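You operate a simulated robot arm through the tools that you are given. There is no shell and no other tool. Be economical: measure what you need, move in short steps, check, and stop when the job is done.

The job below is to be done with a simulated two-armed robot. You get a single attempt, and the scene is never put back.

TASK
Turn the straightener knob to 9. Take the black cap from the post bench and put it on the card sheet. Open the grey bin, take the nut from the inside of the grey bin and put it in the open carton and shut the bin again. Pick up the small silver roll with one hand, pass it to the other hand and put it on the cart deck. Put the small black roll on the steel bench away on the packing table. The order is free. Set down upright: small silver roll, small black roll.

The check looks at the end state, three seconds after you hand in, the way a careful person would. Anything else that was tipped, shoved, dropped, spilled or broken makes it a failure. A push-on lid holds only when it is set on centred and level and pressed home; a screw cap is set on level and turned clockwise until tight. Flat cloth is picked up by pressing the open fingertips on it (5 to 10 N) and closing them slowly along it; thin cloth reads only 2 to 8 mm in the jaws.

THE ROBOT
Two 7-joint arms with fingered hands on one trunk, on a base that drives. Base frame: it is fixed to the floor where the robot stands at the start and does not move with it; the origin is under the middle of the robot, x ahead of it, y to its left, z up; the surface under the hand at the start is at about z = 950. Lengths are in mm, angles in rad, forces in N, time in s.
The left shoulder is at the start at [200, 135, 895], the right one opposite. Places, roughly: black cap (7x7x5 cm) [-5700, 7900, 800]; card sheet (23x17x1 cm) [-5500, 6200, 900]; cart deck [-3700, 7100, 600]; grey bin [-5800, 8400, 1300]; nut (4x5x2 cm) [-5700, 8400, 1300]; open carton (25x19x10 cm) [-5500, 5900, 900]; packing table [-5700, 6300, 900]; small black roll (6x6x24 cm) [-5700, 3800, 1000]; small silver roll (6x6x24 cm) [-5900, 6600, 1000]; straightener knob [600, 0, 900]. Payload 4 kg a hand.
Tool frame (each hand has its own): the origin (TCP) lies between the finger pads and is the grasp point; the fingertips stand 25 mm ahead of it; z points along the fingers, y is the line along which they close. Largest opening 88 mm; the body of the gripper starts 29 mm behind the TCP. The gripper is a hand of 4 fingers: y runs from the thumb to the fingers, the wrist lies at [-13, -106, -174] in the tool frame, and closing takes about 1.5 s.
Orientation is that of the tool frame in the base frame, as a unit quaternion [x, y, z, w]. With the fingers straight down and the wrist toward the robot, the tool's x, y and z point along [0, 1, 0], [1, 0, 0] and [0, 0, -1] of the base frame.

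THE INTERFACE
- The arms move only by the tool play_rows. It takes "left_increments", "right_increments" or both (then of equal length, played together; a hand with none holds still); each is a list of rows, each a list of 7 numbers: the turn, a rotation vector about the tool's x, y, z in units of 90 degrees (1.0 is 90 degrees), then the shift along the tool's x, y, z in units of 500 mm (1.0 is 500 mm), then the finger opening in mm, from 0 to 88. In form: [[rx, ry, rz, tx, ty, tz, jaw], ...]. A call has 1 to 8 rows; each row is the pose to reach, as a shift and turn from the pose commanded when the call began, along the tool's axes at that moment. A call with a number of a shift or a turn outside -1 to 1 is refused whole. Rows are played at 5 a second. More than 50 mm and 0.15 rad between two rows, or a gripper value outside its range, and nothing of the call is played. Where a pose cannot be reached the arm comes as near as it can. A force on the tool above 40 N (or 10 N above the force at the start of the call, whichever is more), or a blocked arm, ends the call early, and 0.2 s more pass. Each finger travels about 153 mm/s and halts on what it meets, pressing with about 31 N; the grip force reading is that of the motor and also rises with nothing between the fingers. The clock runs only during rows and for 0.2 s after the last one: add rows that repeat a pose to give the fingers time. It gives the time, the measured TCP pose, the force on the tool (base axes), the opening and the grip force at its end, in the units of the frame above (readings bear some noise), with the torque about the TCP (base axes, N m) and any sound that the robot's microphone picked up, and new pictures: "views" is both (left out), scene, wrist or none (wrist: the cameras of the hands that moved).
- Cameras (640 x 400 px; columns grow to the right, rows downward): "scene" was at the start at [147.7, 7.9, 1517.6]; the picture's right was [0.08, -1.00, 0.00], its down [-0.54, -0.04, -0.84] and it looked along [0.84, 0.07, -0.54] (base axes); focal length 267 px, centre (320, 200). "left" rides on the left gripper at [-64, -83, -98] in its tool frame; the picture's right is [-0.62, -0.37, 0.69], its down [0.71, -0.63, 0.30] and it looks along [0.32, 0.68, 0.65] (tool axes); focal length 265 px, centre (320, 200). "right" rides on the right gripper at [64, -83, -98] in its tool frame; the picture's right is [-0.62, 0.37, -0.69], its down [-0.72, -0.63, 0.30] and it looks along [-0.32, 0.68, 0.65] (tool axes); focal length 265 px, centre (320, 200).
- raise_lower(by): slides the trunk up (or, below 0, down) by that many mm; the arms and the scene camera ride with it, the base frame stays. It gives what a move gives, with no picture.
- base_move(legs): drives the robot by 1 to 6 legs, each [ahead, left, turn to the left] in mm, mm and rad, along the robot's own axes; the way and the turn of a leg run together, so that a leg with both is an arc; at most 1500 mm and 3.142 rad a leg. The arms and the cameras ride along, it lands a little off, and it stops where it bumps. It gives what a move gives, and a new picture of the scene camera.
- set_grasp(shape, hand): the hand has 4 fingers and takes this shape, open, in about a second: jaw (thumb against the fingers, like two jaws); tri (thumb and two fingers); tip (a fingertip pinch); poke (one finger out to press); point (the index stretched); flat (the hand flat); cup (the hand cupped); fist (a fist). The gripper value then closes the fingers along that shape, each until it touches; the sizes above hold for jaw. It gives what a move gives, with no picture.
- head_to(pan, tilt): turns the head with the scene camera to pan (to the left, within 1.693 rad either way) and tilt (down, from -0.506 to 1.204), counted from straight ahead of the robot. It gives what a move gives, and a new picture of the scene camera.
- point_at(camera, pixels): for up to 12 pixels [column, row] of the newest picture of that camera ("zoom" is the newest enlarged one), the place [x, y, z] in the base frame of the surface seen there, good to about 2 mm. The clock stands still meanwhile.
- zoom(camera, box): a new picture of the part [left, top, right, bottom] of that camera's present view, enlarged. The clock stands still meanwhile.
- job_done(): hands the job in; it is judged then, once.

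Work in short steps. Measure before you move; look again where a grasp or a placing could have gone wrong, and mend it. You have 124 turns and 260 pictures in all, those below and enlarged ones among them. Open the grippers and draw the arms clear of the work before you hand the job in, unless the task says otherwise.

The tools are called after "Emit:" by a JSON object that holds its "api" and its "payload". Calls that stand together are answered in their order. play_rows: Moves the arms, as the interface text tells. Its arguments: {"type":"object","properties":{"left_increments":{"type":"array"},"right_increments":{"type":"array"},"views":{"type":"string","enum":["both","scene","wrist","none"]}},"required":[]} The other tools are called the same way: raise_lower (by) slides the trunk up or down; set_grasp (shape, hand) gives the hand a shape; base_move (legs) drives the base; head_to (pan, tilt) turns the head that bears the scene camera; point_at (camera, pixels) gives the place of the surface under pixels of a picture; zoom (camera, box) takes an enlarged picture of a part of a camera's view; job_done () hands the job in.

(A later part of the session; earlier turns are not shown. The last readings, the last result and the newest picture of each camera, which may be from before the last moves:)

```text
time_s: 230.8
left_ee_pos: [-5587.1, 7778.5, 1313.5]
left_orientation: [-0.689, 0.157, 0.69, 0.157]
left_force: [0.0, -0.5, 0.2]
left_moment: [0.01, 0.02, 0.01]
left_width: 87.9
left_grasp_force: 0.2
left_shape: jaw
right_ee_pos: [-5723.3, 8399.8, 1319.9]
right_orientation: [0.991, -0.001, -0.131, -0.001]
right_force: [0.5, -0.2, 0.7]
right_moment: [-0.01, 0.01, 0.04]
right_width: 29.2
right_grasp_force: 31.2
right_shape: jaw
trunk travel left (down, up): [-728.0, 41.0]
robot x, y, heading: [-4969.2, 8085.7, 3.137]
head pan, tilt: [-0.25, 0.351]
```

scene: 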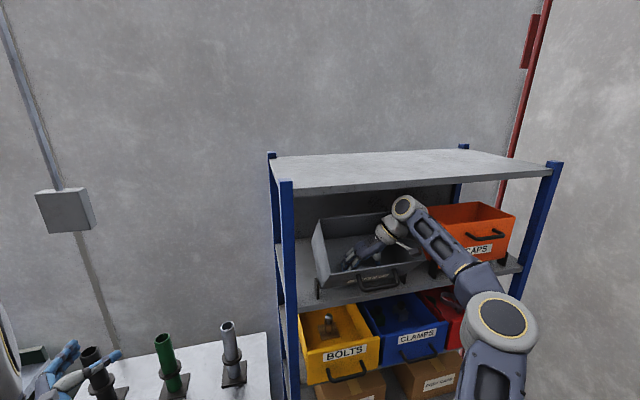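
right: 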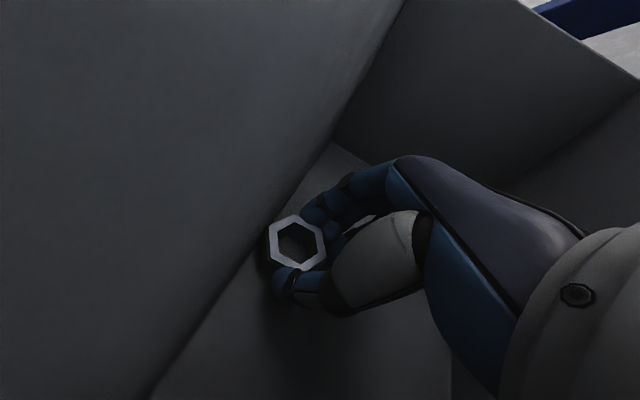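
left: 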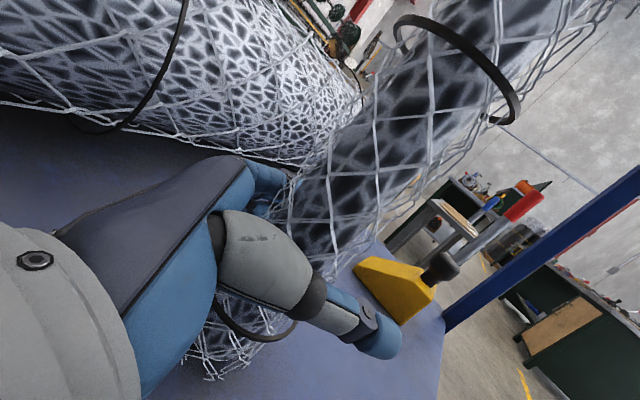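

Fingers closed on the nut at 29 mm. I lift 90 mm along the hand's axis and check.

Emit:
{"api": "play_rows", "payload": {"right_increments": [[0, 0, 0, 0, 0, 0.006, 20], [0, 0, 0, 0, 0, -0.02, 20], [0, 0, 0, 0, 0, -0.06, 20], [0, 0, 0, 0, 0, -0.11, 20], [0, 0, 0, 0.02, 0, -0.17, 20], [0, 0, 0, 0.02, 0, -0.19, 20]], "views": "wrist"}}

```text
time_s: 232.4
left_ee_pos: [-5585.9, 7774.1, 1317.4]
left_orientation: [0.689, -0.157, -0.689, -0.157]
left_force: [-0.7, 0.3, -0.7]
left_moment: [0.02, 0.02, -0.03]
left_width: 87.5
left_grasp_force: 0.0
left_shape: jaw
right_ee_pos: [-5692.6, 8393.3, 1354.2]
right_orientation: [0.996, 0.012, -0.084, 0.019]
right_force: [-3.4, -0.7, 1.1]
right_moment: [-0.02, 0.13, -0.01]
right_width: 29.2
right_grasp_force: 31.3
right_shape: jaw
trunk travel left (down, up): [-728.0, 41.0]
robot x, y, heading: [-4967.6, 8087.3, 3.135]
head pan, tilt: [-0.25, 0.351]
stopped in row 6 (right hand): the arm was blocked; the commanded pose is now the measured one
```

right: 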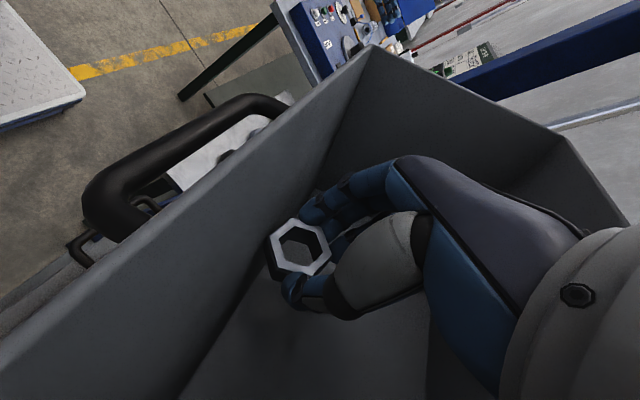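

Nut is held; the wrist wheel touched the shelf edge above. I come out along the front wall's slope while tilting the hand back outward.

Emit:
{"api": "play_rows", "payload": {"right_increments": [[0, -0.04, 0, 0.01, 0, -0.012, 20], [0, -0.07, 0, 0.0157, 0, -0.027, 20], [0, -0.07, 0, 0.0395, 0, -0.0654, 20], [0, -0.07, 0, 0.071, 0, -0.117, 20], [0, -0.07, 0, 0.111, 0, -0.181, 20], [0, -0.07, 0, 0.1585, 0, -0.26, 20], [0, -0.07, 0, 0.206, 0, -0.339, 20]], "views": "both"}}

```text
time_s: 234.0
left_ee_pos: [-5587.0, 7776.9, 1312.8]
left_orientation: [0.69, -0.158, -0.689, -0.157]
left_force: [-1.3, -0.2, -0.6]
left_moment: [0.02, 0.0, 0.01]
left_width: 87.6
left_grasp_force: 0.1
left_shape: jaw
right_ee_pos: [-5562.0, 8403.4, 1504.5]
right_orientation: [0.989, 0.008, -0.145, 0.019]
right_force: [-0.3, -0.2, -1.0]
right_moment: [0.02, 0.01, 0.01]
right_width: 29.0
right_grasp_force: 30.8
right_shape: jaw
trunk travel left (down, up): [-728.0, 41.0]
robot x, y, heading: [-4966.3, 8088.4, 3.143]
head pan, tilt: [-0.25, 0.351]
```

scene: 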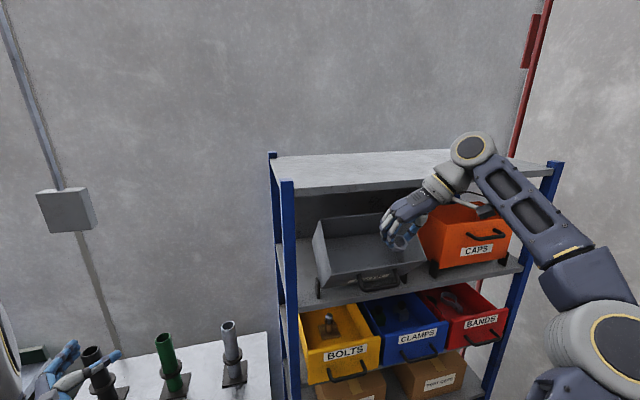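
right: 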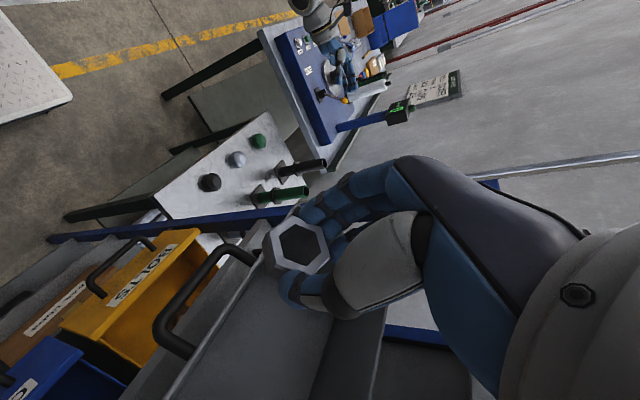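

The nut is out and held (29 mm). I withdraw the right hand a bit and reorient the left hand (point forward, thumb down) for pushing the bin shut.

Emit:
{"api": "play_rows", "payload": {"left_increments": [[-0.0186, 0.0186, 0.0818, -0.029, -0.057, 0.005, 40], [-0.0372, 0.0372, 0.1636, -0.058, -0.114, 0.01, 20], [-0.0559, 0.0559, 0.2454, -0.087, -0.171, 0.015, 0], [-0.0745, 0.0745, 0.3272, -0.116, -0.228, 0.02, 0], [-0.0931, 0.0931, 0.409, -0.145, -0.285, 0.026, 0], [-0.1118, 0.1118, 0.4908, -0.174, -0.342, 0.031, 0]], "right_increments": [[0, 0, 0, 0.038, -0.02, -0.012, 20], [0, 0, 0, 0.077, -0.04, -0.023, 20], [0, 0, 0, 0.115, -0.06, -0.035, 20], [0, 0, 0, 0.153, -0.08, -0.047, 20], [0, 0, 0, 0.192, -0.1, -0.058, 20], [0, 0, 0, 0.23, -0.12, -0.07, 20]], "views": "none"}}

Emit:
{"api": "play_rows", "payload": {"left_increments": [[-0.0186, 0.0186, 0.0818, 0, 0, 0, 0], [-0.0372, 0.0372, 0.1636, 0, 0, 0, 0], [-0.0559, 0.0559, 0.2454, 0, 0, 0, 0], [-0.0745, 0.0745, 0.3272, 0, 0, 0, 0], [-0.0931, 0.0931, 0.409, 0, 0, 0, 0], [-0.1118, 0.1118, 0.4908, 0, 0, 0, 0], [-0.1118, 0.1118, 0.4908, 0, 0, 0, 0]], "views": "scene"}}

```text
time_s: 235.4
left_ee_pos: [-5611.5, 7946.5, 1432.4]
left_orientation: [0.648, -0.357, -0.646, 0.188]
left_force: [-0.9, 0.2, 0.2]
left_moment: [0.02, 0.05, 0.0]
left_width: 0.0
left_grasp_force: 31.3
left_shape: jaw
left hand out of reach, approached as far as the arm can: row 1, 2, 3, 4, 5, 6
right_ee_pos: [-5443.5, 8464.5, 1503.7]
right_orientation: [0.989, 0.01, -0.144, 0.019]
right_force: [-0.6, -0.2, -1.5]
right_moment: [0.0, -0.03, 0.0]
right_width: 29.0
right_grasp_force: 31.3
right_shape: jaw
trunk travel left (down, up): [-728.0, 41.0]
robot x, y, heading: [-4969.5, 8089.3, 3.138]
head pan, tilt: [-0.25, 0.351]
```

```text
time_s: 237.0
left_ee_pos: [-5611.0, 7946.9, 1432.3]
left_orientation: [-0.499, 0.501, 0.499, -0.5]
left_force: [0.3, -0.1, 0.0]
left_moment: [-0.01, -0.03, -0.02]
left_width: 0.0
left_grasp_force: 31.3
left_shape: jaw
right_ee_pos: [-5443.0, 8466.5, 1504.4]
right_orientation: [0.989, 0.008, -0.144, 0.019]
right_force: [-0.2, 0.2, -1.7]
right_moment: [0.0, -0.03, 0.0]
right_width: 28.9
right_grasp_force: 31.3
right_shape: jaw
trunk travel left (down, up): [-728.0, 41.0]
robot x, y, heading: [-4963.0, 8087.5, 3.139]
head pan, tilt: [-0.25, 0.351]
```

scene: 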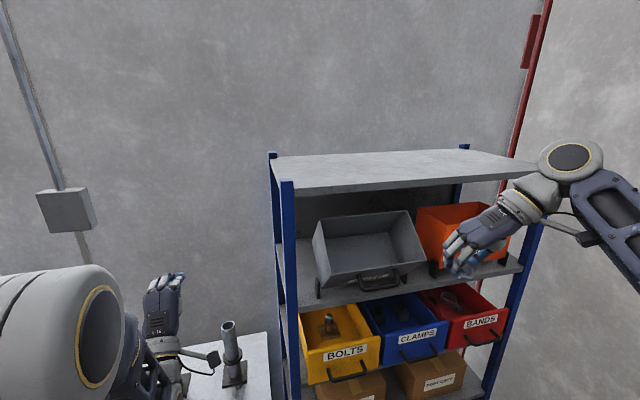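

Left hand now points straight ahead. I pull it back, move it right to the bin's left-front area and shift the base 150 mm right.

Emit:
{"api": "play_rows", "payload": {"left_increments": [[0, 0, 0, 0, -0.03, -0.08, 0], [0, 0, 0, 0, -0.06, -0.16, 0], [0, 0, 0, -0.08, -0.1, -0.16, 0], [0, 0, 0, -0.17, -0.124, -0.16, 0], [0, 0, 0, -0.26, -0.124, -0.16, 0], [0, 0, 0, -0.35, -0.124, -0.16, 0], [0, 0, 0, -0.43, -0.124, -0.16, 0]], "views": "none"}}

Emit:
{"api": "base_move", "payload": {"legs": [[0, -150, 0]]}}

```text
time_s: 238.6
left_ee_pos: [-5529.6, 8161.5, 1367.5]
left_orientation: [-0.499, 0.501, 0.499, -0.5]
left_force: [-0.1, -0.2, -0.1]
left_moment: [-0.02, 0.0, -0.01]
left_width: 0.1
left_grasp_force: 30.3
left_shape: jaw
left hand out of reach, approached as far as the arm can: row 1, 2, 3, 4, 5, 6
right_ee_pos: [-5443.7, 8466.1, 1504.4]
right_orientation: [0.989, 0.008, -0.145, 0.02]
right_force: [-0.6, 0.3, -0.6]
right_moment: [0.0, -0.03, 0.02]
right_width: 29.1
right_grasp_force: 30.7
right_shape: jaw
trunk travel left (down, up): [-728.0, 41.0]
robot x, y, heading: [-4968.3, 8087.2, 3.143]
head pan, tilt: [-0.25, 0.351]
```

```text
time_s: 240.0
left_ee_pos: [-5528.9, 8311.6, 1368.1]
left_orientation: [-0.499, 0.501, 0.501, -0.499]
left_force: [0.2, -0.2, 0.6]
left_moment: [-0.02, 0.0, 0.0]
left_width: 0.0
left_grasp_force: 30.9
left_shape: jaw
right_ee_pos: [-5442.1, 8617.6, 1504.0]
right_orientation: [0.989, 0.008, -0.144, 0.019]
right_force: [-0.1, 0.0, -0.5]
right_moment: [0.02, -0.04, -0.01]
right_width: 29.3
right_grasp_force: 30.8
right_shape: jaw
trunk travel left (down, up): [-728.0, 41.0]
robot x, y, heading: [-4967.3, 8238.2, 3.138]
head pan, tilt: [-0.25, 0.351]
```

scene: 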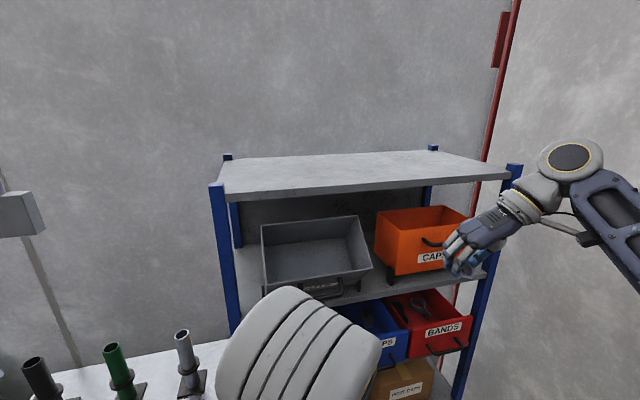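

Left fingertips now face the bin at y≈8312, z≈1368. I push forward 158 mm in small steps.

Emit:
{"api": "play_rows", "payload": {"left_increments": [[0, 0, 0, 0, 0, 0.05, 0], [0, 0, 0, 0, 0, 0.1, 0], [0, 0, 0, 0, 0, 0.15, 0], [0, 0, 0, 0, 0, 0.19, 0], [0, 0, 0, 0, 0, 0.225, 0], [0, 0, 0, 0, 0, 0.26, 0], [0, 0, 0, 0, 0, 0.29, 0], [0, 0, 0, 0, 0, 0.316, 0]], "views": "both"}}

```text
time_s: 241.8
left_ee_pos: [-5686.5, 8312.8, 1368.9]
left_orientation: [-0.499, 0.501, 0.5, -0.5]
left_force: [-0.1, 0.2, 0.6]
left_moment: [-0.03, -0.02, -0.01]
left_width: 0.2
left_grasp_force: 31.1
left_shape: jaw
right_ee_pos: [-5442.8, 8616.4, 1504.7]
right_orientation: [0.989, 0.008, -0.144, 0.019]
right_force: [0.8, -0.3, -0.3]
right_moment: [-0.02, 0.02, 0.0]
right_width: 29.0
right_grasp_force: 30.6
right_shape: jaw
trunk travel left (down, up): [-728.0, 41.0]
robot x, y, heading: [-4969.3, 8235.8, 3.141]
head pan, tilt: [-0.25, 0.351]
```

scene: 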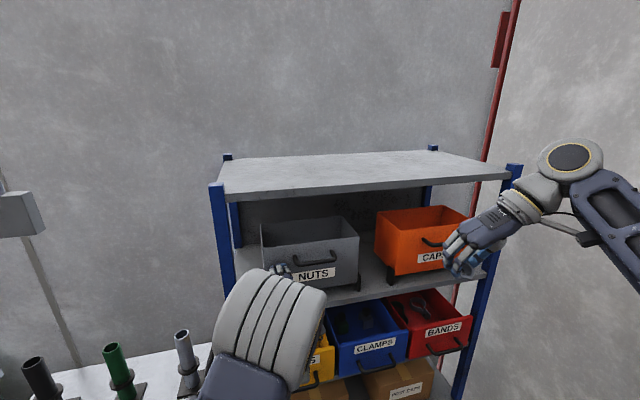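
left: 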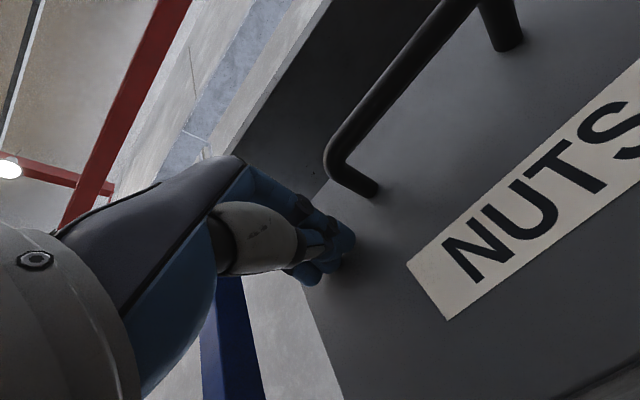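

Bin looks upright. I push a little further to be sure it is home, watching force.

Emit:
{"api": "play_rows", "payload": {"left_increments": [[0, 0, 0, 0, 0, 0.006, 0], [0, 0, 0, 0, 0, 0.012, 0], [0, 0, 0, 0, 0, 0.018, 0]], "views": "none"}}

Emit:
{"api": "zoom", "payload": {"camera": "scene", "box": [230, 190, 390, 310]}}

Emit:
{"api": "point_at", "payload": {"camera": "zoom", "pixels": [[490, 195], [490, 370], [420, 200], [400, 360], [300, 180], [330, 290]]}}

```text
time_s: 242.5
left_ee_pos: [-5690.5, 8314.9, 1372.6]
left_orientation: [-0.497, 0.498, 0.504, -0.501]
left_force: [18.6, -2.9, 5.4]
left_moment: [0.0, 0.15, 0.0]
left_width: 0.0
left_grasp_force: 31.4
left_shape: jaw
right_ee_pos: [-5440.0, 8615.3, 1504.3]
right_orientation: [0.989, 0.008, -0.145, 0.018]
right_force: [-0.5, -0.7, -0.5]
right_moment: [0.0, -0.03, -0.01]
right_width: 29.0
right_grasp_force: 30.5
right_shape: jaw
trunk travel left (down, up): [-728.0, 41.0]
robot x, y, heading: [-4966.2, 8237.5, 3.14]
head pan, tilt: [-0.25, 0.351]
stopped in row 3 (left hand): the force on the tool passed its limit at 44 N (the readings are from after the stop); the commanded pose is now the measured one
```

```text
3.33 times, centred on (310, 250) of scene
```

zoom: 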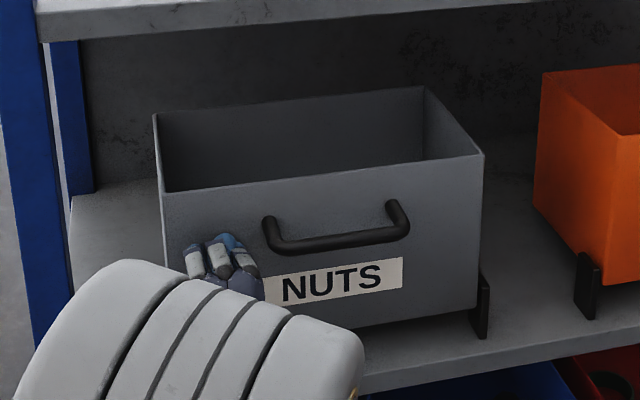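

```text
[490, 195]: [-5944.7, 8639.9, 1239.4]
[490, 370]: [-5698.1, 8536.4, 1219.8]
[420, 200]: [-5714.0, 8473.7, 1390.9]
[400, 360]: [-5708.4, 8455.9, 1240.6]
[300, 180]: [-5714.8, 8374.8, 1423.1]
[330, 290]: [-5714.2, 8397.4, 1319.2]
```

The bin is closed (face at x=-5714…-5715 top to bottom). I withdraw the left hand and pitch it down.

Emit:
{"api": "play_rows", "payload": {"left_increments": [[0, 0, 0, 0, 0, -0.09, 0], [0, 0, 0, 0, 0, -0.18, 0], [0, 0, 0, 0, 0, -0.27, 0], [0, 0, 0, 0, 0, -0.34, 0], [0.09, 0, 0, 0, 0, -0.34, 40], [0.18, 0, 0, 0, 0, -0.34, 88], [0.27, 0, 0, 0, 0, -0.34, 88], [0.36, 0, 0, 0, 0, -0.34, 88]], "views": "none"}}

Emit:
{"api": "play_rows", "payload": {"left_increments": [[0.09, 0, 0, 0, 0, 0, 88], [0.18, 0, 0, 0, 0, 0, 88], [0.27, 0, 0, 0, 0, 0, 88], [0.36, 0, 0, 0, 0, 0, 88], [0.45, 0, 0, 0, 0, 0, 88], [0.54, 0, 0, 0, 0, 0, 88], [0.64, 0, 0, 0, 0, 0, 88], [0.64, 0, 0, 0, 0, 0, 88]], "views": "none"}}

Emit:
{"api": "base_move", "payload": {"legs": [[0, 120, 0]]}}

Emit:
{"api": "raise_lower", "payload": {"by": -230}}

Emit:
{"api": "head_to", "payload": {"pan": 0.25, "tilt": 0.65}}

```text
time_s: 244.3
left_ee_pos: [-5524.8, 8313.6, 1370.4]
left_orientation: [-0.617, 0.62, 0.344, -0.341]
left_force: [0.2, 1.1, 0.3]
left_moment: [-0.04, 0.01, 0.02]
left_width: 87.8
left_grasp_force: 0.1
left_shape: jaw
left hand out of reach, approached as far as the arm can: row 5, 6, 7, 8
right_ee_pos: [-5442.1, 8616.4, 1505.1]
right_orientation: [0.989, 0.007, -0.144, 0.018]
right_force: [0.0, 0.3, -1.8]
right_moment: [0.0, -0.04, -0.01]
right_width: 29.2
right_grasp_force: 30.6
right_shape: jaw
trunk travel left (down, up): [-728.0, 41.0]
robot x, y, heading: [-4968.5, 8234.6, 3.138]
head pan, tilt: [-0.25, 0.351]
```

```text
refused: row 7 steps farther than a row can; nothing moved
```

```text
time_s: 245.6
left_ee_pos: [-5525.0, 8192.8, 1370.8]
left_orientation: [-0.617, 0.619, 0.345, -0.342]
left_force: [1.3, -0.1, -0.1]
left_moment: [0.0, 0.01, 0.03]
left_width: 87.6
left_grasp_force: 0.0
left_shape: jaw
right_ee_pos: [-5442.7, 8494.5, 1503.0]
right_orientation: [0.989, 0.008, -0.144, 0.019]
right_force: [0.3, 0.1, -1.9]
right_moment: [0.01, -0.02, 0.01]
right_width: 29.3
right_grasp_force: 30.7
right_shape: jaw
trunk travel left (down, up): [-728.0, 41.0]
robot x, y, heading: [-4967.8, 8113.0, 3.133]
head pan, tilt: [-0.25, 0.351]
```

scene: 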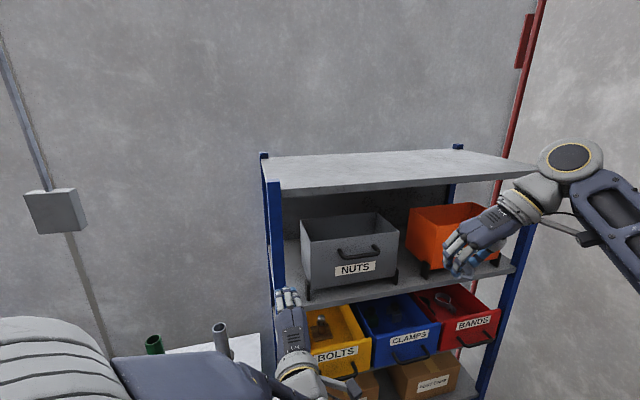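

```text
time_s: 248.0
left_ee_pos: [-5526.1, 8193.3, 1139.9]
left_orientation: [-0.617, 0.62, 0.345, -0.341]
left_force: [0.4, -0.5, 0.5]
left_moment: [0.0, -0.02, 0.02]
left_width: 87.8
left_grasp_force: 0.0
left_shape: jaw
right_ee_pos: [-5442.4, 8495.4, 1273.5]
right_orientation: [0.989, 0.008, -0.144, 0.019]
right_force: [0.2, -0.4, -0.9]
right_moment: [0.01, -0.03, 0.04]
right_width: 29.0
right_grasp_force: 31.0
right_shape: jaw
trunk travel left (down, up): [-499.0, 271.0]
robot x, y, heading: [-4967.9, 8115.3, 3.138]
head pan, tilt: [-0.25, 0.351]
```

```text
time_s: 248.9
left_ee_pos: [-5525.8, 8193.1, 1140.7]
left_orientation: [-0.618, 0.619, 0.344, -0.342]
left_force: [-0.2, 0.7, 0.4]
left_moment: [-0.02, 0.0, 0.02]
left_width: 88.0
left_grasp_force: 0.0
left_shape: jaw
right_ee_pos: [-5442.3, 8494.5, 1274.1]
right_orientation: [0.989, 0.007, -0.144, 0.019]
right_force: [-0.1, 0.4, -0.1]
right_moment: [0.0, 0.0, 0.0]
right_width: 29.5
right_grasp_force: 31.2
right_shape: jaw
trunk travel left (down, up): [-499.0, 271.0]
robot x, y, heading: [-4968.1, 8115.5, 3.139]
head pan, tilt: [0.25, 0.649]
```

scene: 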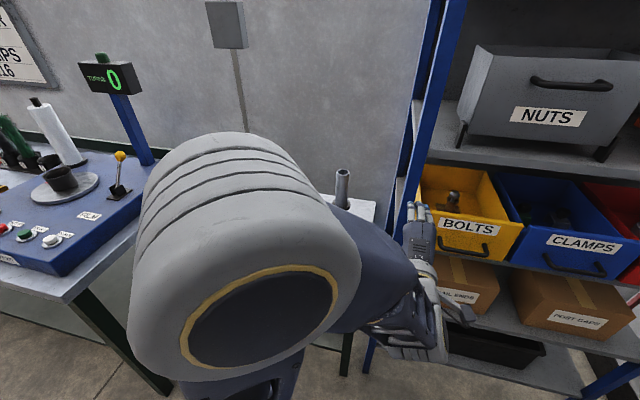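

I finish pitching the left hand down while moving it left toward the cap.

Emit:
{"api": "play_rows", "payload": {"left_increments": [[0.08, 0, 0, 0.064, 0, 0, 88], [0.16, 0, 0, 0.129, 0, 0, 88], [0.24, 0, 0, 0.193, 0, 0, 88], [0.32, 0, 0, 0.258, 0, 0, 88], [0.4, 0, 0, 0.322, 0, 0, 88], [0.48, 0, 0, 0.387, 0, 0, 88], [0.56, 0, 0, 0.451, 0, 0, 88], [0.64, 0, 0, 0.516, 0, 0, 88]], "views": "both"}}

```text
time_s: 250.7
left_ee_pos: [-5525.1, 7933.2, 1140.5]
left_orientation: [-0.705, 0.709, 0.004, -0.001]
left_force: [0.8, -0.6, -0.7]
left_moment: [-0.01, -0.01, 0.02]
left_width: 87.7
left_grasp_force: 0.0
left_shape: jaw
left hand out of reach, approached as far as the arm can: row 1, 2, 3
right_ee_pos: [-5443.0, 8495.2, 1274.1]
right_orientation: [0.989, 0.008, -0.143, 0.019]
right_force: [0.2, -0.2, -1.2]
right_moment: [-0.01, 0.01, 0.03]
right_width: 28.9
right_grasp_force: 31.1
right_shape: jaw
trunk travel left (down, up): [-499.0, 271.0]
robot x, y, heading: [-4966.7, 8118.5, 3.14]
head pan, tilt: [0.25, 0.649]
```

scene: 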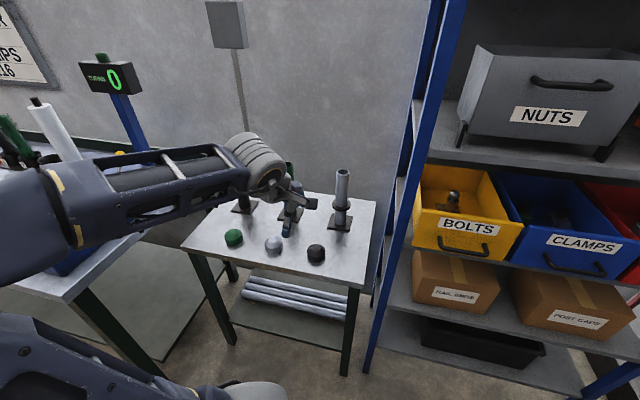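
left: 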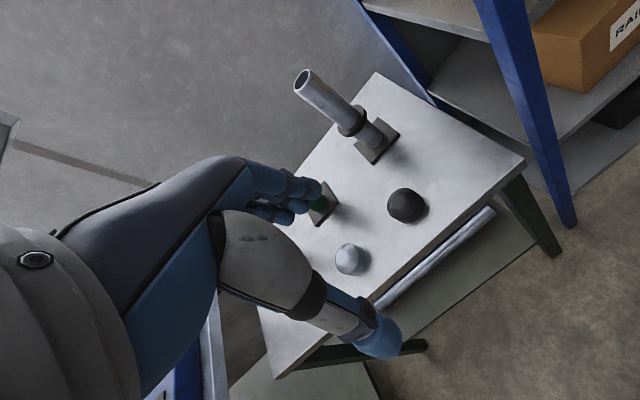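

Left hand is pointing down; black cap at (406,205) of the left view. I measure it.

Emit:
{"api": "zoom", "payload": {"camera": "left", "box": [350, 165, 470, 245]}}

Emit:
{"api": "point_at", "payload": {"camera": "zoom", "pixels": [[195, 200], [400, 225], [280, 130], [310, 290], [290, 195], [300, 240], [230, 250], [370, 170], [500, 250], [150, 100]]}}

Emit:
{"api": "point_at", "payload": {"camera": "scene", "pixels": [[316, 248], [315, 258], [308, 252], [324, 252], [330, 262]]}}

```text
5.00 times, centred on (410, 205) of left
```

zoom: 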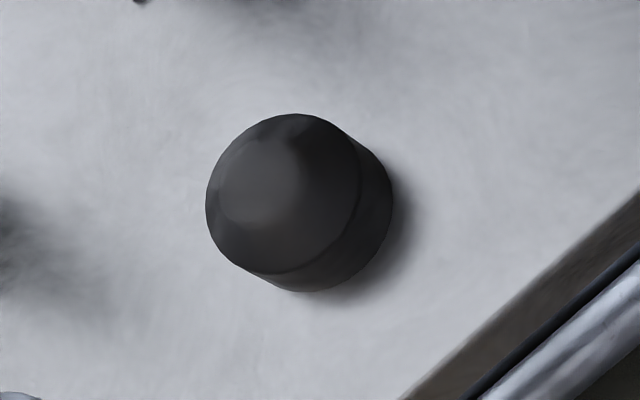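

```text
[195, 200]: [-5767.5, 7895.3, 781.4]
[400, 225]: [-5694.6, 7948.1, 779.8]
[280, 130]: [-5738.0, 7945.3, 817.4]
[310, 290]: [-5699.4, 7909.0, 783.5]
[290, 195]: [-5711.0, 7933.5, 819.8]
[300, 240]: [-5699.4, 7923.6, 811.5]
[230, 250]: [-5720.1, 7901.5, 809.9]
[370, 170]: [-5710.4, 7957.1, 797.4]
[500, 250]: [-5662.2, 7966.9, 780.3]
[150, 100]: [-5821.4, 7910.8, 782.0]
```

```text
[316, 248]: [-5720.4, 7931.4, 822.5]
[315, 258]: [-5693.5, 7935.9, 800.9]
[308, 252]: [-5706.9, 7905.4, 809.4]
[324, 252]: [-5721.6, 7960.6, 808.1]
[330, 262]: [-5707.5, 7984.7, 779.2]
```

Cap centre ≈(-5722,7932), Ø≈64, bench 780, top ≈825. I move above it, to z=900.

Emit:
{"api": "play_rows", "payload": {"left_increments": [[0, 0, 0, 0, 0.058, 0.067, 88], [0, 0, 0, 0, 0.116, 0.134, 88], [0, 0, 0, 0, 0.174, 0.202, 88], [0, 0, 0, 0, 0.232, 0.27, 88], [0, 0, 0, 0, 0.29, 0.338, 88], [0, 0, 0, 0.001, 0.345, 0.41, 88], [0, 0, 0, 0.001, 0.394, 0.48, 88], [0, 0, 0, 0.001, 0.394, 0.48, 88]], "views": "both"}}

```text
time_s: 252.5
left_ee_pos: [-5726.1, 7935.0, 903.2]
left_orientation: [-0.706, 0.708, 0.004, -0.002]
left_force: [-0.3, 0.5, -0.4]
left_moment: [0.0, -0.02, 0.01]
left_width: 87.6
left_grasp_force: 0.1
left_shape: jaw
right_ee_pos: [-5442.9, 8494.0, 1274.1]
right_orientation: [0.989, 0.008, -0.144, 0.019]
right_force: [-0.1, -0.5, -0.6]
right_moment: [-0.03, 0.0, 0.0]
right_width: 29.1
right_grasp_force: 31.1
right_shape: jaw
trunk travel left (down, up): [-499.0, 271.0]
robot x, y, heading: [-4971.2, 8116.7, 3.138]
head pan, tilt: [0.25, 0.649]
```

scene: 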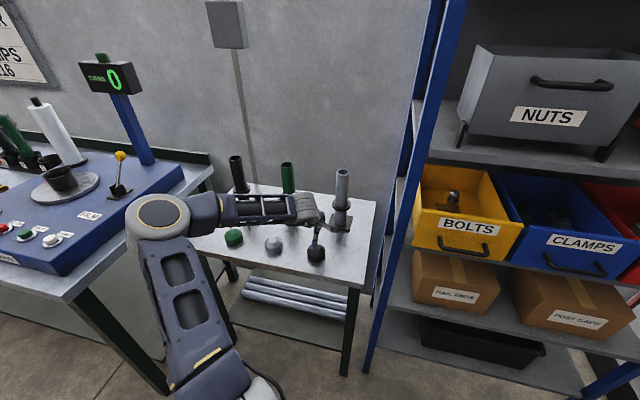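
left: 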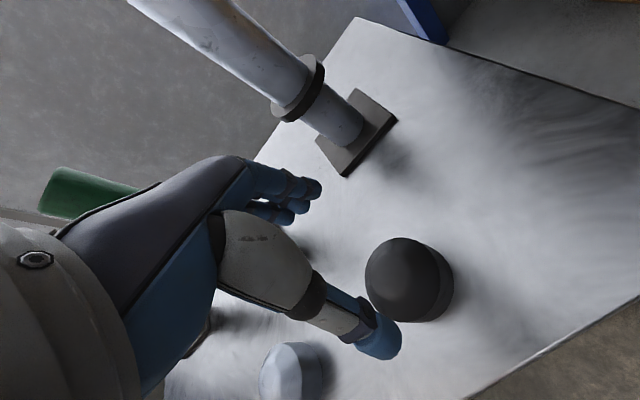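

Slight offset: cap ≈(-5719,7931). I correct and descend to z=809, then close.

Emit:
{"api": "play_rows", "payload": {"left_increments": [[0, 0, 0, 0.008, -0.014, 0.06, 88], [0, 0, 0, 0.008, -0.014, 0.12, 88], [0, 0, 0, 0.008, -0.014, 0.17, 88], [0, 0, 0, 0.008, -0.014, 0.187, 88], [0, 0, 0, 0.008, -0.014, 0.187, 75], [0, 0, 0, 0.008, -0.014, 0.187, 60], [0, 0, 0, 0.008, -0.014, 0.187, 45], [0, 0, 0, 0.008, -0.014, 0.187, 45]], "views": "wrist"}}

```text
time_s: 254.3
left_ee_pos: [-5719.4, 7930.3, 807.3]
left_orientation: [-0.706, 0.708, 0.004, -0.002]
left_force: [0.0, 0.9, 0.1]
left_moment: [-0.02, -0.01, -0.04]
left_width: 58.0
left_grasp_force: 31.1
left_shape: jaw
right_ee_pos: [-5441.7, 8494.6, 1274.3]
right_orientation: [0.989, 0.007, -0.144, 0.019]
right_force: [1.0, -1.0, -2.1]
right_moment: [0.0, 0.01, -0.02]
right_width: 29.0
right_grasp_force: 31.4
right_shape: jaw
trunk travel left (down, up): [-499.0, 271.0]
robot x, y, heading: [-4967.2, 8113.5, 3.141]
head pan, tilt: [0.25, 0.649]
```

left: 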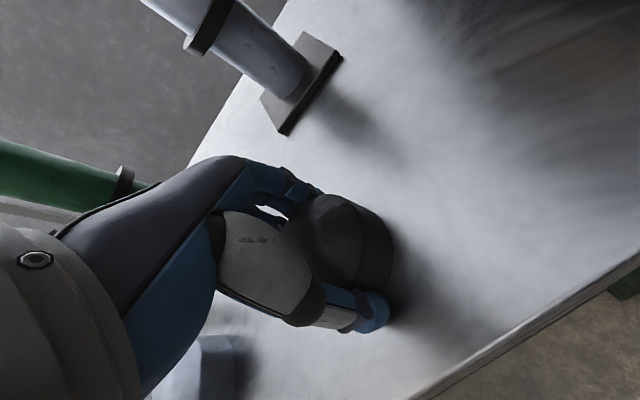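

Gripped at 58 mm. I lift and retract.

Emit:
{"api": "play_rows", "payload": {"left_increments": [[0, 0, 0, 0, 0, -0.06, 45], [0, 0, 0, 0, 0, -0.14, 45], [0, 0, 0, 0, 0, -0.23, 45], [0, 0, 0, 0, -0.02, -0.32, 45], [0, 0, 0, 0, -0.08, -0.39, 45], [0, 0, 0, 0, -0.16, -0.44, 45], [0, 0, 0, 0, -0.25, -0.48, 45], [0, 0, 0, 0, -0.34, -0.5, 45]], "views": "both"}}

```text
time_s: 256.1
left_ee_pos: [-5547.9, 7931.0, 1055.1]
left_orientation: [-0.705, 0.709, 0.003, -0.002]
left_force: [0.5, -0.1, -2.0]
left_moment: [0.02, 0.0, 0.01]
left_width: 58.1
left_grasp_force: 30.8
left_shape: jaw
right_ee_pos: [-5442.3, 8494.9, 1273.7]
right_orientation: [0.989, 0.007, -0.144, 0.019]
right_force: [-0.3, 0.1, -1.0]
right_moment: [0.04, -0.01, 0.0]
right_width: 28.9
right_grasp_force: 30.8
right_shape: jaw
trunk travel left (down, up): [-499.0, 271.0]
robot x, y, heading: [-4968.8, 8116.9, 3.143]
head pan, tilt: [0.25, 0.649]
```

scene: 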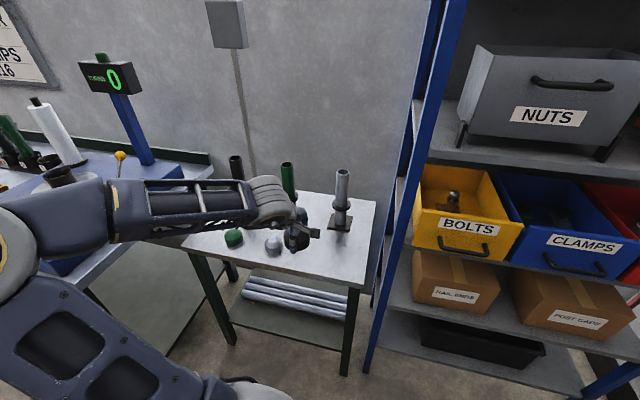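
left: 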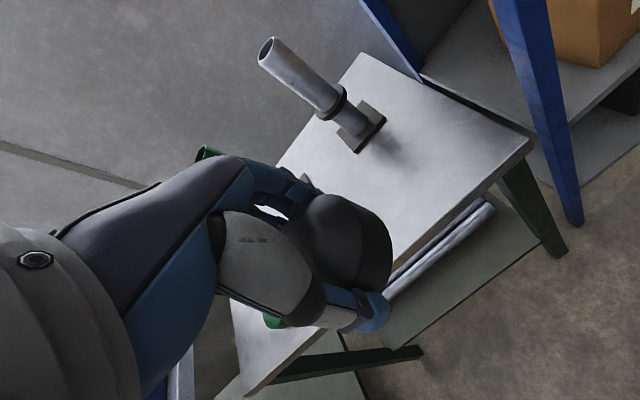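

Cap held. I back off 150 mm, then slide left along the aisle to the packing table (y≈6340).

Emit:
{"api": "raise_lower", "payload": {"by": 150}}

Emit:
{"api": "base_move", "payload": {"legs": [[-170, 0, 0], [0, 1400, 0], [0, 377, 0]]}}

Emit:
{"api": "head_to", "payload": {"pan": 0.15, "tilt": 0.75}}

```text
time_s: 257.9
left_ee_pos: [-5548.6, 7930.6, 1205.6]
left_orientation: [-0.706, 0.708, 0.003, -0.003]
left_force: [-0.1, -0.1, -0.3]
left_moment: [0.0, 0.01, -0.03]
left_width: 57.9
left_grasp_force: 30.6
left_shape: jaw
right_ee_pos: [-5443.1, 8493.7, 1423.7]
right_orientation: [0.989, 0.008, -0.144, 0.019]
right_force: [-0.4, -0.7, -1.5]
right_moment: [0.03, -0.02, 0.01]
right_width: 29.2
right_grasp_force: 31.2
right_shape: jaw
trunk travel left (down, up): [-649.0, 121.0]
robot x, y, heading: [-4965.0, 8116.0, 3.134]
head pan, tilt: [0.25, 0.649]
```

```text
time_s: 267.8
left_ee_pos: [-5385.7, 6183.9, 1206.1]
left_orientation: [-0.703, 0.711, 0.003, -0.003]
left_force: [-0.6, 0.1, -0.9]
left_moment: [0.0, 0.0, -0.02]
left_width: 57.9
left_grasp_force: 31.5
left_shape: jaw
right_ee_pos: [-5276.4, 6747.4, 1424.4]
right_orientation: [0.989, 0.005, -0.144, 0.019]
right_force: [-0.7, -0.2, -1.1]
right_moment: [0.0, 0.0, -0.02]
right_width: 29.0
right_grasp_force: 31.2
right_shape: jaw
trunk travel left (down, up): [-649.0, 121.0]
robot x, y, heading: [-4803.7, 6367.1, 3.135]
head pan, tilt: [0.25, 0.649]
```

scene: 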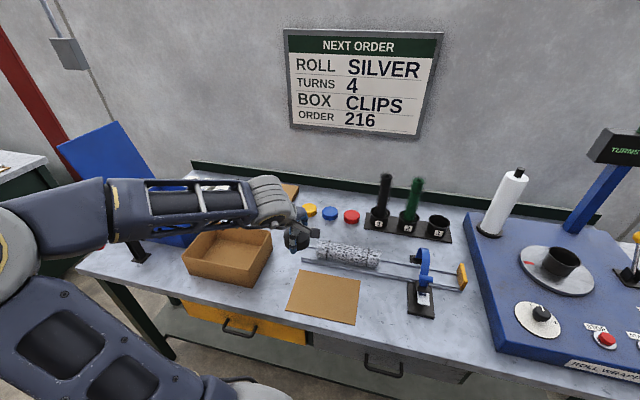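

```text
time_s: 268.4
left_ee_pos: [-5384.8, 6184.6, 1206.0]
left_orientation: [-0.704, 0.71, 0.003, -0.003]
left_force: [0.6, -0.5, -1.4]
left_moment: [-0.01, -0.01, 0.03]
left_width: 57.8
left_grasp_force: 31.5
left_shape: jaw
right_ee_pos: [-5277.0, 6747.0, 1423.6]
right_orientation: [0.989, 0.005, -0.144, 0.018]
right_force: [0.1, 0.9, -1.8]
right_moment: [0.0, 0.0, -0.01]
right_width: 29.2
right_grasp_force: 31.1
right_shape: jaw
trunk travel left (down, up): [-649.0, 121.0]
robot x, y, heading: [-4806.3, 6366.9, 3.131]
head pan, tilt: [0.15, 0.75]
```

scene: 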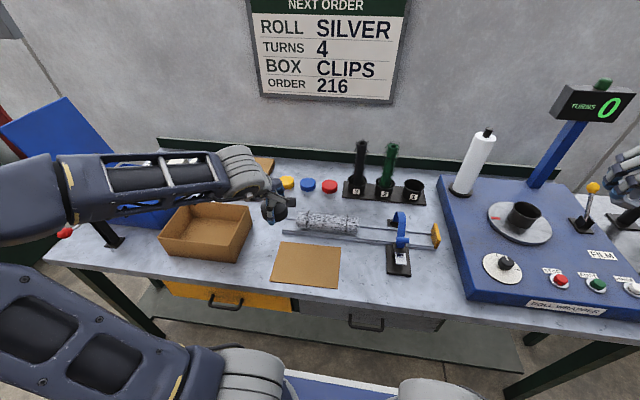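

I measure card sheet corners and carton.

Emit:
{"api": "point_at", "payload": {"camera": "scene", "pixels": [[283, 245], [338, 248], [272, 280], [338, 285], [307, 265], [175, 207], [245, 212], [165, 250], [237, 258], [205, 235], [290, 220], [330, 222]]}}

```text
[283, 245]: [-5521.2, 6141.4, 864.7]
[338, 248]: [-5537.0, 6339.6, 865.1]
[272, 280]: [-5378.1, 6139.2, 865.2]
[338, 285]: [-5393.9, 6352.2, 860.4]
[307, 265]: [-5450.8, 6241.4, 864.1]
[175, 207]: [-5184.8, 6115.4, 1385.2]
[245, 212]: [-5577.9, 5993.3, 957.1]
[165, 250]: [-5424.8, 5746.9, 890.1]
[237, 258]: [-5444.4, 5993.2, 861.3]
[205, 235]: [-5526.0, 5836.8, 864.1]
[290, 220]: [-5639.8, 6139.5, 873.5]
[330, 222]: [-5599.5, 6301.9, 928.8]
```

Card centre ≈(-5455,6243), z 865. I bring the cap over it to ~27 mm above.

Emit:
{"api": "play_rows", "payload": {"left_increments": [[0, 0, 0, -0.029, 0.035, 0.06, 45], [0, 0, 0, -0.058, 0.07, 0.13, 45], [0, 0, 0, -0.087, 0.105, 0.2, 45], [0, 0, 0, -0.1156, 0.141, 0.28, 45], [0, 0, 0, -0.1156, 0.141, 0.37, 45], [0, 0, 0, -0.1156, 0.141, 0.46, 45], [0, 0, 0, -0.1156, 0.141, 0.55, 45], [0, 0, 0, -0.1156, 0.141, 0.572, 45]], "views": "both"}}

```text
time_s: 270.2
left_ee_pos: [-5457.0, 6243.5, 919.5]
left_orientation: [-0.703, 0.711, 0.004, -0.003]
left_force: [0.4, 0.9, -0.1]
left_moment: [0.03, 0.01, -0.03]
left_width: 57.7
left_grasp_force: 31.3
left_shape: jaw
right_ee_pos: [-5275.7, 6747.9, 1424.4]
right_orientation: [0.989, 0.006, -0.144, 0.019]
right_force: [-0.2, 0.0, -1.9]
right_moment: [-0.01, -0.01, 0.02]
right_width: 28.9
right_grasp_force: 31.3
right_shape: jaw
trunk travel left (down, up): [-649.0, 121.0]
robot x, y, heading: [-4803.5, 6367.1, 3.129]
head pan, tilt: [0.15, 0.75]
```

scene: 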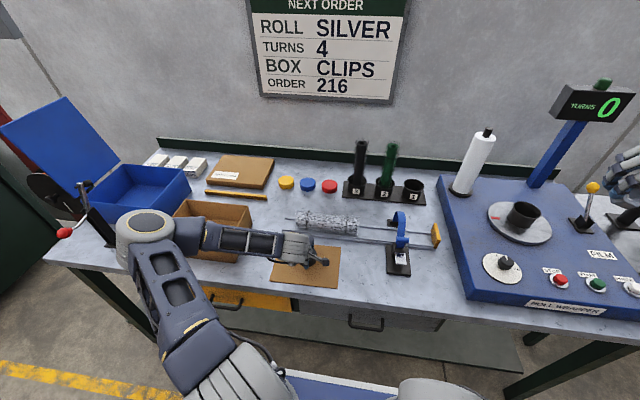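
left: 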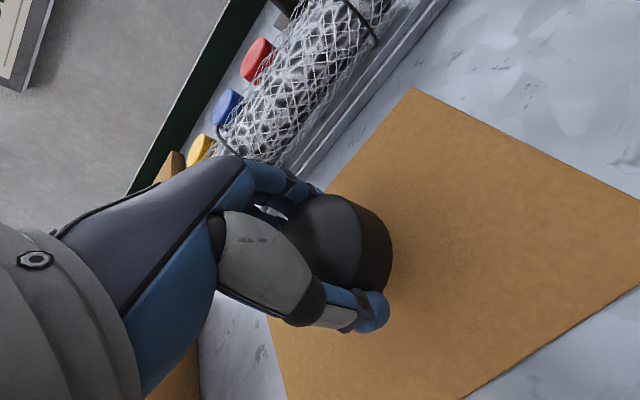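

Lower 27 mm, open and rise.

Emit:
{"api": "play_rows", "payload": {"left_increments": [[0, 0, 0, 0, 0, 0.03, 45], [0, 0, 0, 0, 0, 0.048, 45], [0, 0, 0, 0, 0, 0.053, 45], [0, 0, 0, 0, 0, 0.053, 60], [0, 0, 0, 0, 0, 0.053, 75], [0, 0, 0, 0, 0, 0.053, 88], [0, 0, 0, 0, 0, -0.03, 88], [0, 0, 0, 0, 0, -0.12, 88]], "views": "both"}}

```text
time_s: 272.0
left_ee_pos: [-5458.4, 6241.7, 979.9]
left_orientation: [-0.703, 0.711, 0.004, -0.003]
left_force: [0.1, -0.9, -0.7]
left_moment: [0.04, 0.01, -0.02]
left_width: 87.8
left_grasp_force: 0.0
left_shape: jaw
left hand out of reach, approached as far as the arm can: row 1, 2, 3, 4, 5, 6
right_ee_pos: [-5277.3, 6747.6, 1424.2]
right_orientation: [0.989, 0.006, -0.144, 0.019]
right_force: [-0.7, 0.8, -0.6]
right_moment: [0.02, -0.01, 0.0]
right_width: 29.1
right_grasp_force: 31.2
right_shape: jaw
trunk travel left (down, up): [-649.0, 121.0]
robot x, y, heading: [-4802.6, 6364.1, 3.136]
head pan, tilt: [0.15, 0.75]
```

scene: 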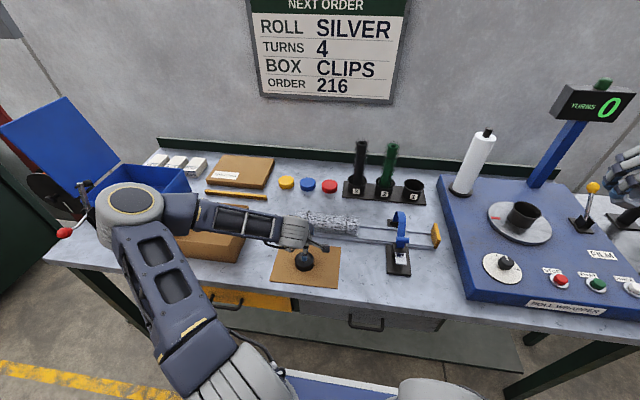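
left: 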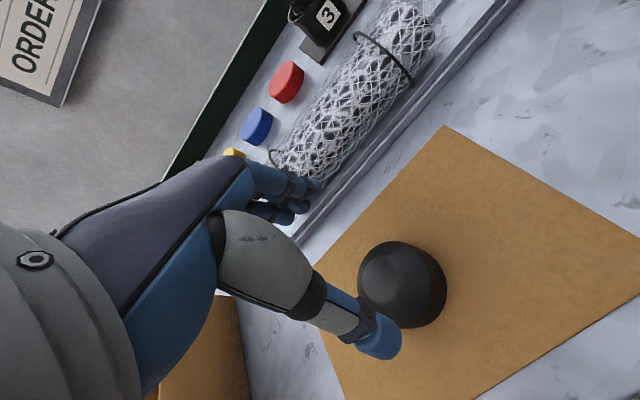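

Cap rests on the card. I raise and retract the left hand, then slide the base left so the right hand faces the carton.

Emit:
{"api": "play_rows", "payload": {"left_increments": [[0, 0, 0, 0, 0, -0.08, 88], [0, 0, 0, 0, 0, -0.16, 88], [0, 0, 0, 0, 0, -0.24, 88], [0, 0, 0, 0, -0.03, -0.32, 88], [0, 0, 0, 0, -0.08, -0.38, 88], [0, 0, 0, 0, -0.15, -0.42, 88]], "views": "none"}}

Emit:
{"api": "base_move", "payload": {"legs": [[0, 690, 0.006], [40, 0, 0]]}}

Emit:
{"api": "head_to", "payload": {"pan": -0.15, "tilt": 0.75}}

```text
time_s: 273.4
left_ee_pos: [-5380.6, 6240.8, 1188.7]
left_orientation: [-0.703, 0.711, 0.003, -0.002]
left_force: [-0.3, 0.9, 0.2]
left_moment: [-0.01, -0.05, 0.0]
left_width: 87.7
left_grasp_force: 0.1
left_shape: jaw
right_ee_pos: [-5276.3, 6747.8, 1423.3]
right_orientation: [0.989, 0.005, -0.143, 0.018]
right_force: [-0.8, -0.5, -0.5]
right_moment: [0.01, 0.0, -0.02]
right_width: 28.9
right_grasp_force: 31.6
right_shape: jaw
trunk travel left (down, up): [-649.0, 121.0]
robot x, y, heading: [-4802.7, 6366.7, 3.131]
head pan, tilt: [0.15, 0.75]
```

```text
time_s: 277.7
left_ee_pos: [-5418.4, 5535.8, 1189.8]
left_orientation: [0.71, -0.704, -0.004, 0.003]
left_force: [0.3, -0.1, 0.2]
left_moment: [0.0, -0.01, 0.02]
left_width: 87.9
left_grasp_force: 0.0
left_shape: jaw
right_ee_pos: [-5323.6, 6044.3, 1423.2]
right_orientation: [0.989, 0.015, -0.144, 0.02]
right_force: [0.2, 0.0, -0.6]
right_moment: [0.02, 0.03, -0.03]
right_width: 29.1
right_grasp_force: 30.8
right_shape: jaw
trunk travel left (down, up): [-649.0, 121.0]
robot x, y, heading: [-4843.1, 5674.5, -3.135]
head pan, tilt: [0.15, 0.75]
```

scene: 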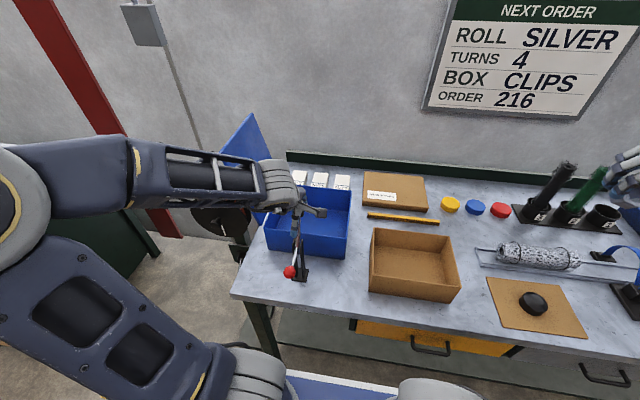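

```text
time_s: 278.5
left_ee_pos: [-5418.6, 5537.0, 1189.5]
left_orientation: [0.711, -0.703, -0.004, 0.002]
left_force: [-0.6, 0.1, 0.4]
left_moment: [-0.01, 0.02, 0.03]
left_width: 87.9
left_grasp_force: 0.1
left_shape: jaw
right_ee_pos: [-5324.3, 6044.6, 1423.6]
right_orientation: [0.989, 0.016, -0.143, 0.02]
right_force: [-0.2, 0.2, -1.1]
right_moment: [0.03, -0.02, 0.01]
right_width: 29.1
right_grasp_force: 31.6
right_shape: jaw
trunk travel left (down, up): [-649.0, 121.0]
robot x, y, heading: [-4843.6, 5670.5, -3.131]
head pan, tilt: [-0.15, 0.75]
```

scene: 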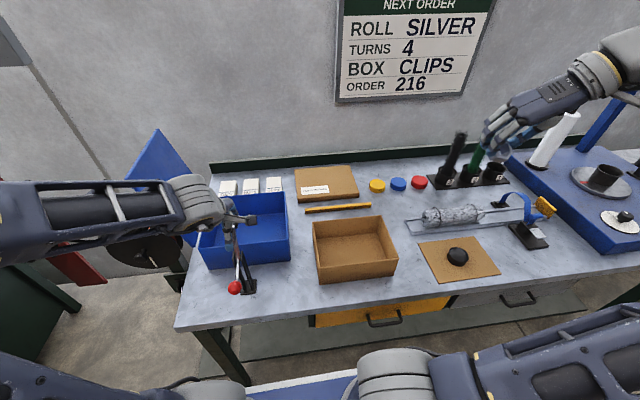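

I measure the carton rim from here.

Emit:
{"api": "point_at", "payload": {"camera": "scene", "pixels": [[313, 223], [382, 218], [396, 261], [319, 264], [355, 250], [350, 235], [340, 265], [457, 255]]}}

```text
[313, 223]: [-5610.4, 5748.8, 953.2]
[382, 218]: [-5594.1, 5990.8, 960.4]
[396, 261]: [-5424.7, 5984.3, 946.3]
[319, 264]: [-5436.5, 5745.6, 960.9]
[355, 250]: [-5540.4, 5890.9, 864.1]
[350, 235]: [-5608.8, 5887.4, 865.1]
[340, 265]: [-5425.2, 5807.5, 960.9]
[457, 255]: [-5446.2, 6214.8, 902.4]
```

Carton interior centre ≈(-5515,5868), rim 957, floor 864. I bring the nut above it.

Emit:
{"api": "play_rows", "payload": {"right_increments": [[0, 0, 0, -0.0195, 0.0398, 0.0861, 20], [0, 0, 0, -0.0389, 0.0797, 0.1723, 20], [0, 0, 0, -0.0584, 0.1195, 0.2584, 20], [0, 0, 0, -0.0778, 0.1593, 0.3445, 20], [0, 0, 0, -0.0973, 0.1991, 0.4306, 20], [0, 0, 0, -0.1167, 0.239, 0.5168, 20], [0, 0, 0, -0.1362, 0.2788, 0.6029, 20], [0, 0, 0, -0.1556, 0.3186, 0.689, 20]], "views": "both"}}

```text
time_s: 280.3
left_ee_pos: [-5417.9, 5535.7, 1189.8]
left_orientation: [0.71, -0.704, -0.004, 0.003]
left_force: [-0.9, -0.3, -0.4]
left_moment: [-0.01, 0.02, -0.01]
left_width: 87.7
left_grasp_force: 0.1
left_shape: jaw
right_ee_pos: [-5488.2, 5868.0, 1121.1]
right_orientation: [0.989, 0.014, -0.145, 0.019]
right_force: [0.8, 1.7, -1.8]
right_moment: [0.0, -0.01, 0.01]
right_width: 29.1
right_grasp_force: 31.3
right_shape: jaw
trunk travel left (down, up): [-649.0, 121.0]
robot x, y, heading: [-4841.6, 5674.4, -3.131]
head pan, tilt: [-0.15, 0.75]
```

scene: 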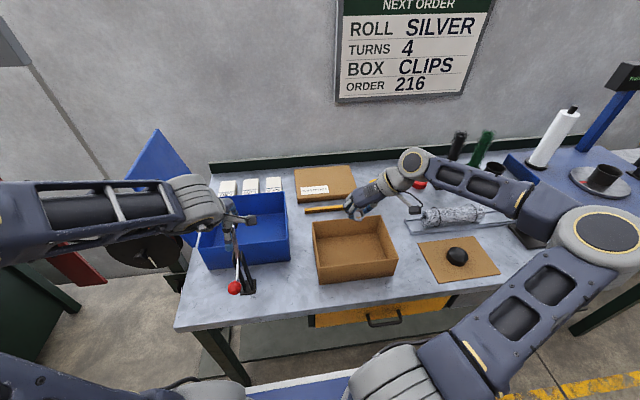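
right: 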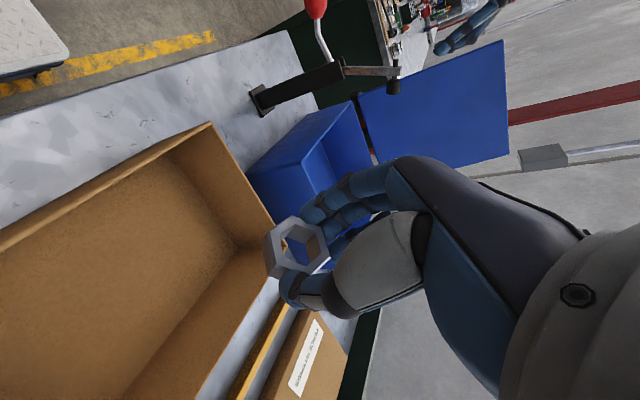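

I lower the nut into the carton to about 15 mm above its floor, release, and rise.

Emit:
{"api": "play_rows", "payload": {"right_increments": [[0, 0, 0, 0.019, -0.003, 0.08, 20], [0, 0, 0, 0.037, -0.006, 0.16, 20], [0, 0, 0, 0.056, -0.009, 0.24, 20], [0, 0, 0, 0.074, -0.012, 0.32, 20], [0, 0, 0, 0.088, -0.015, 0.38, 20], [0, 0, 0, 0.093, -0.015, 0.399, 20], [0, 0, 0, 0.093, -0.015, 0.399, 20]], "views": "both"}}

```text
time_s: 281.9
left_ee_pos: [-5418.2, 5535.7, 1188.5]
left_orientation: [0.71, -0.704, -0.004, 0.002]
left_force: [0.4, -0.2, 0.8]
left_moment: [0.01, 0.0, 0.0]
left_width: 87.7
left_grasp_force: 0.0
left_shape: jaw
right_ee_pos: [-5503.2, 5868.2, 917.2]
right_orientation: [0.989, 0.015, -0.144, 0.021]
right_force: [-0.2, -0.2, 0.0]
right_moment: [0.0, -0.02, 0.01]
right_width: 29.2
right_grasp_force: 30.8
right_shape: jaw
trunk travel left (down, up): [-649.0, 121.0]
robot x, y, heading: [-4843.0, 5674.2, -3.131]
head pan, tilt: [-0.15, 0.75]
```

scene: 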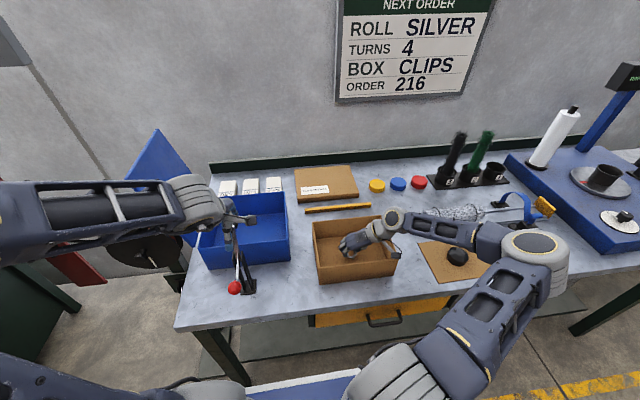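
right: 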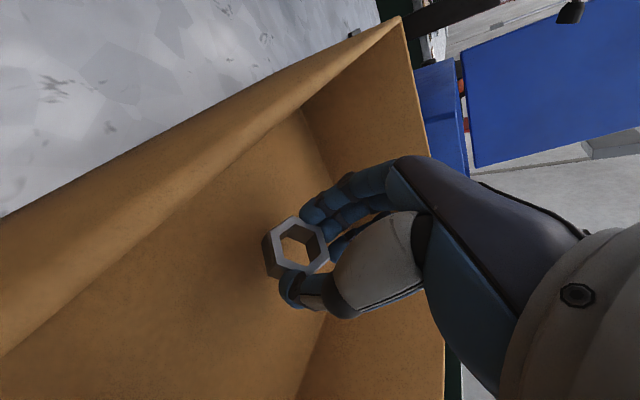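

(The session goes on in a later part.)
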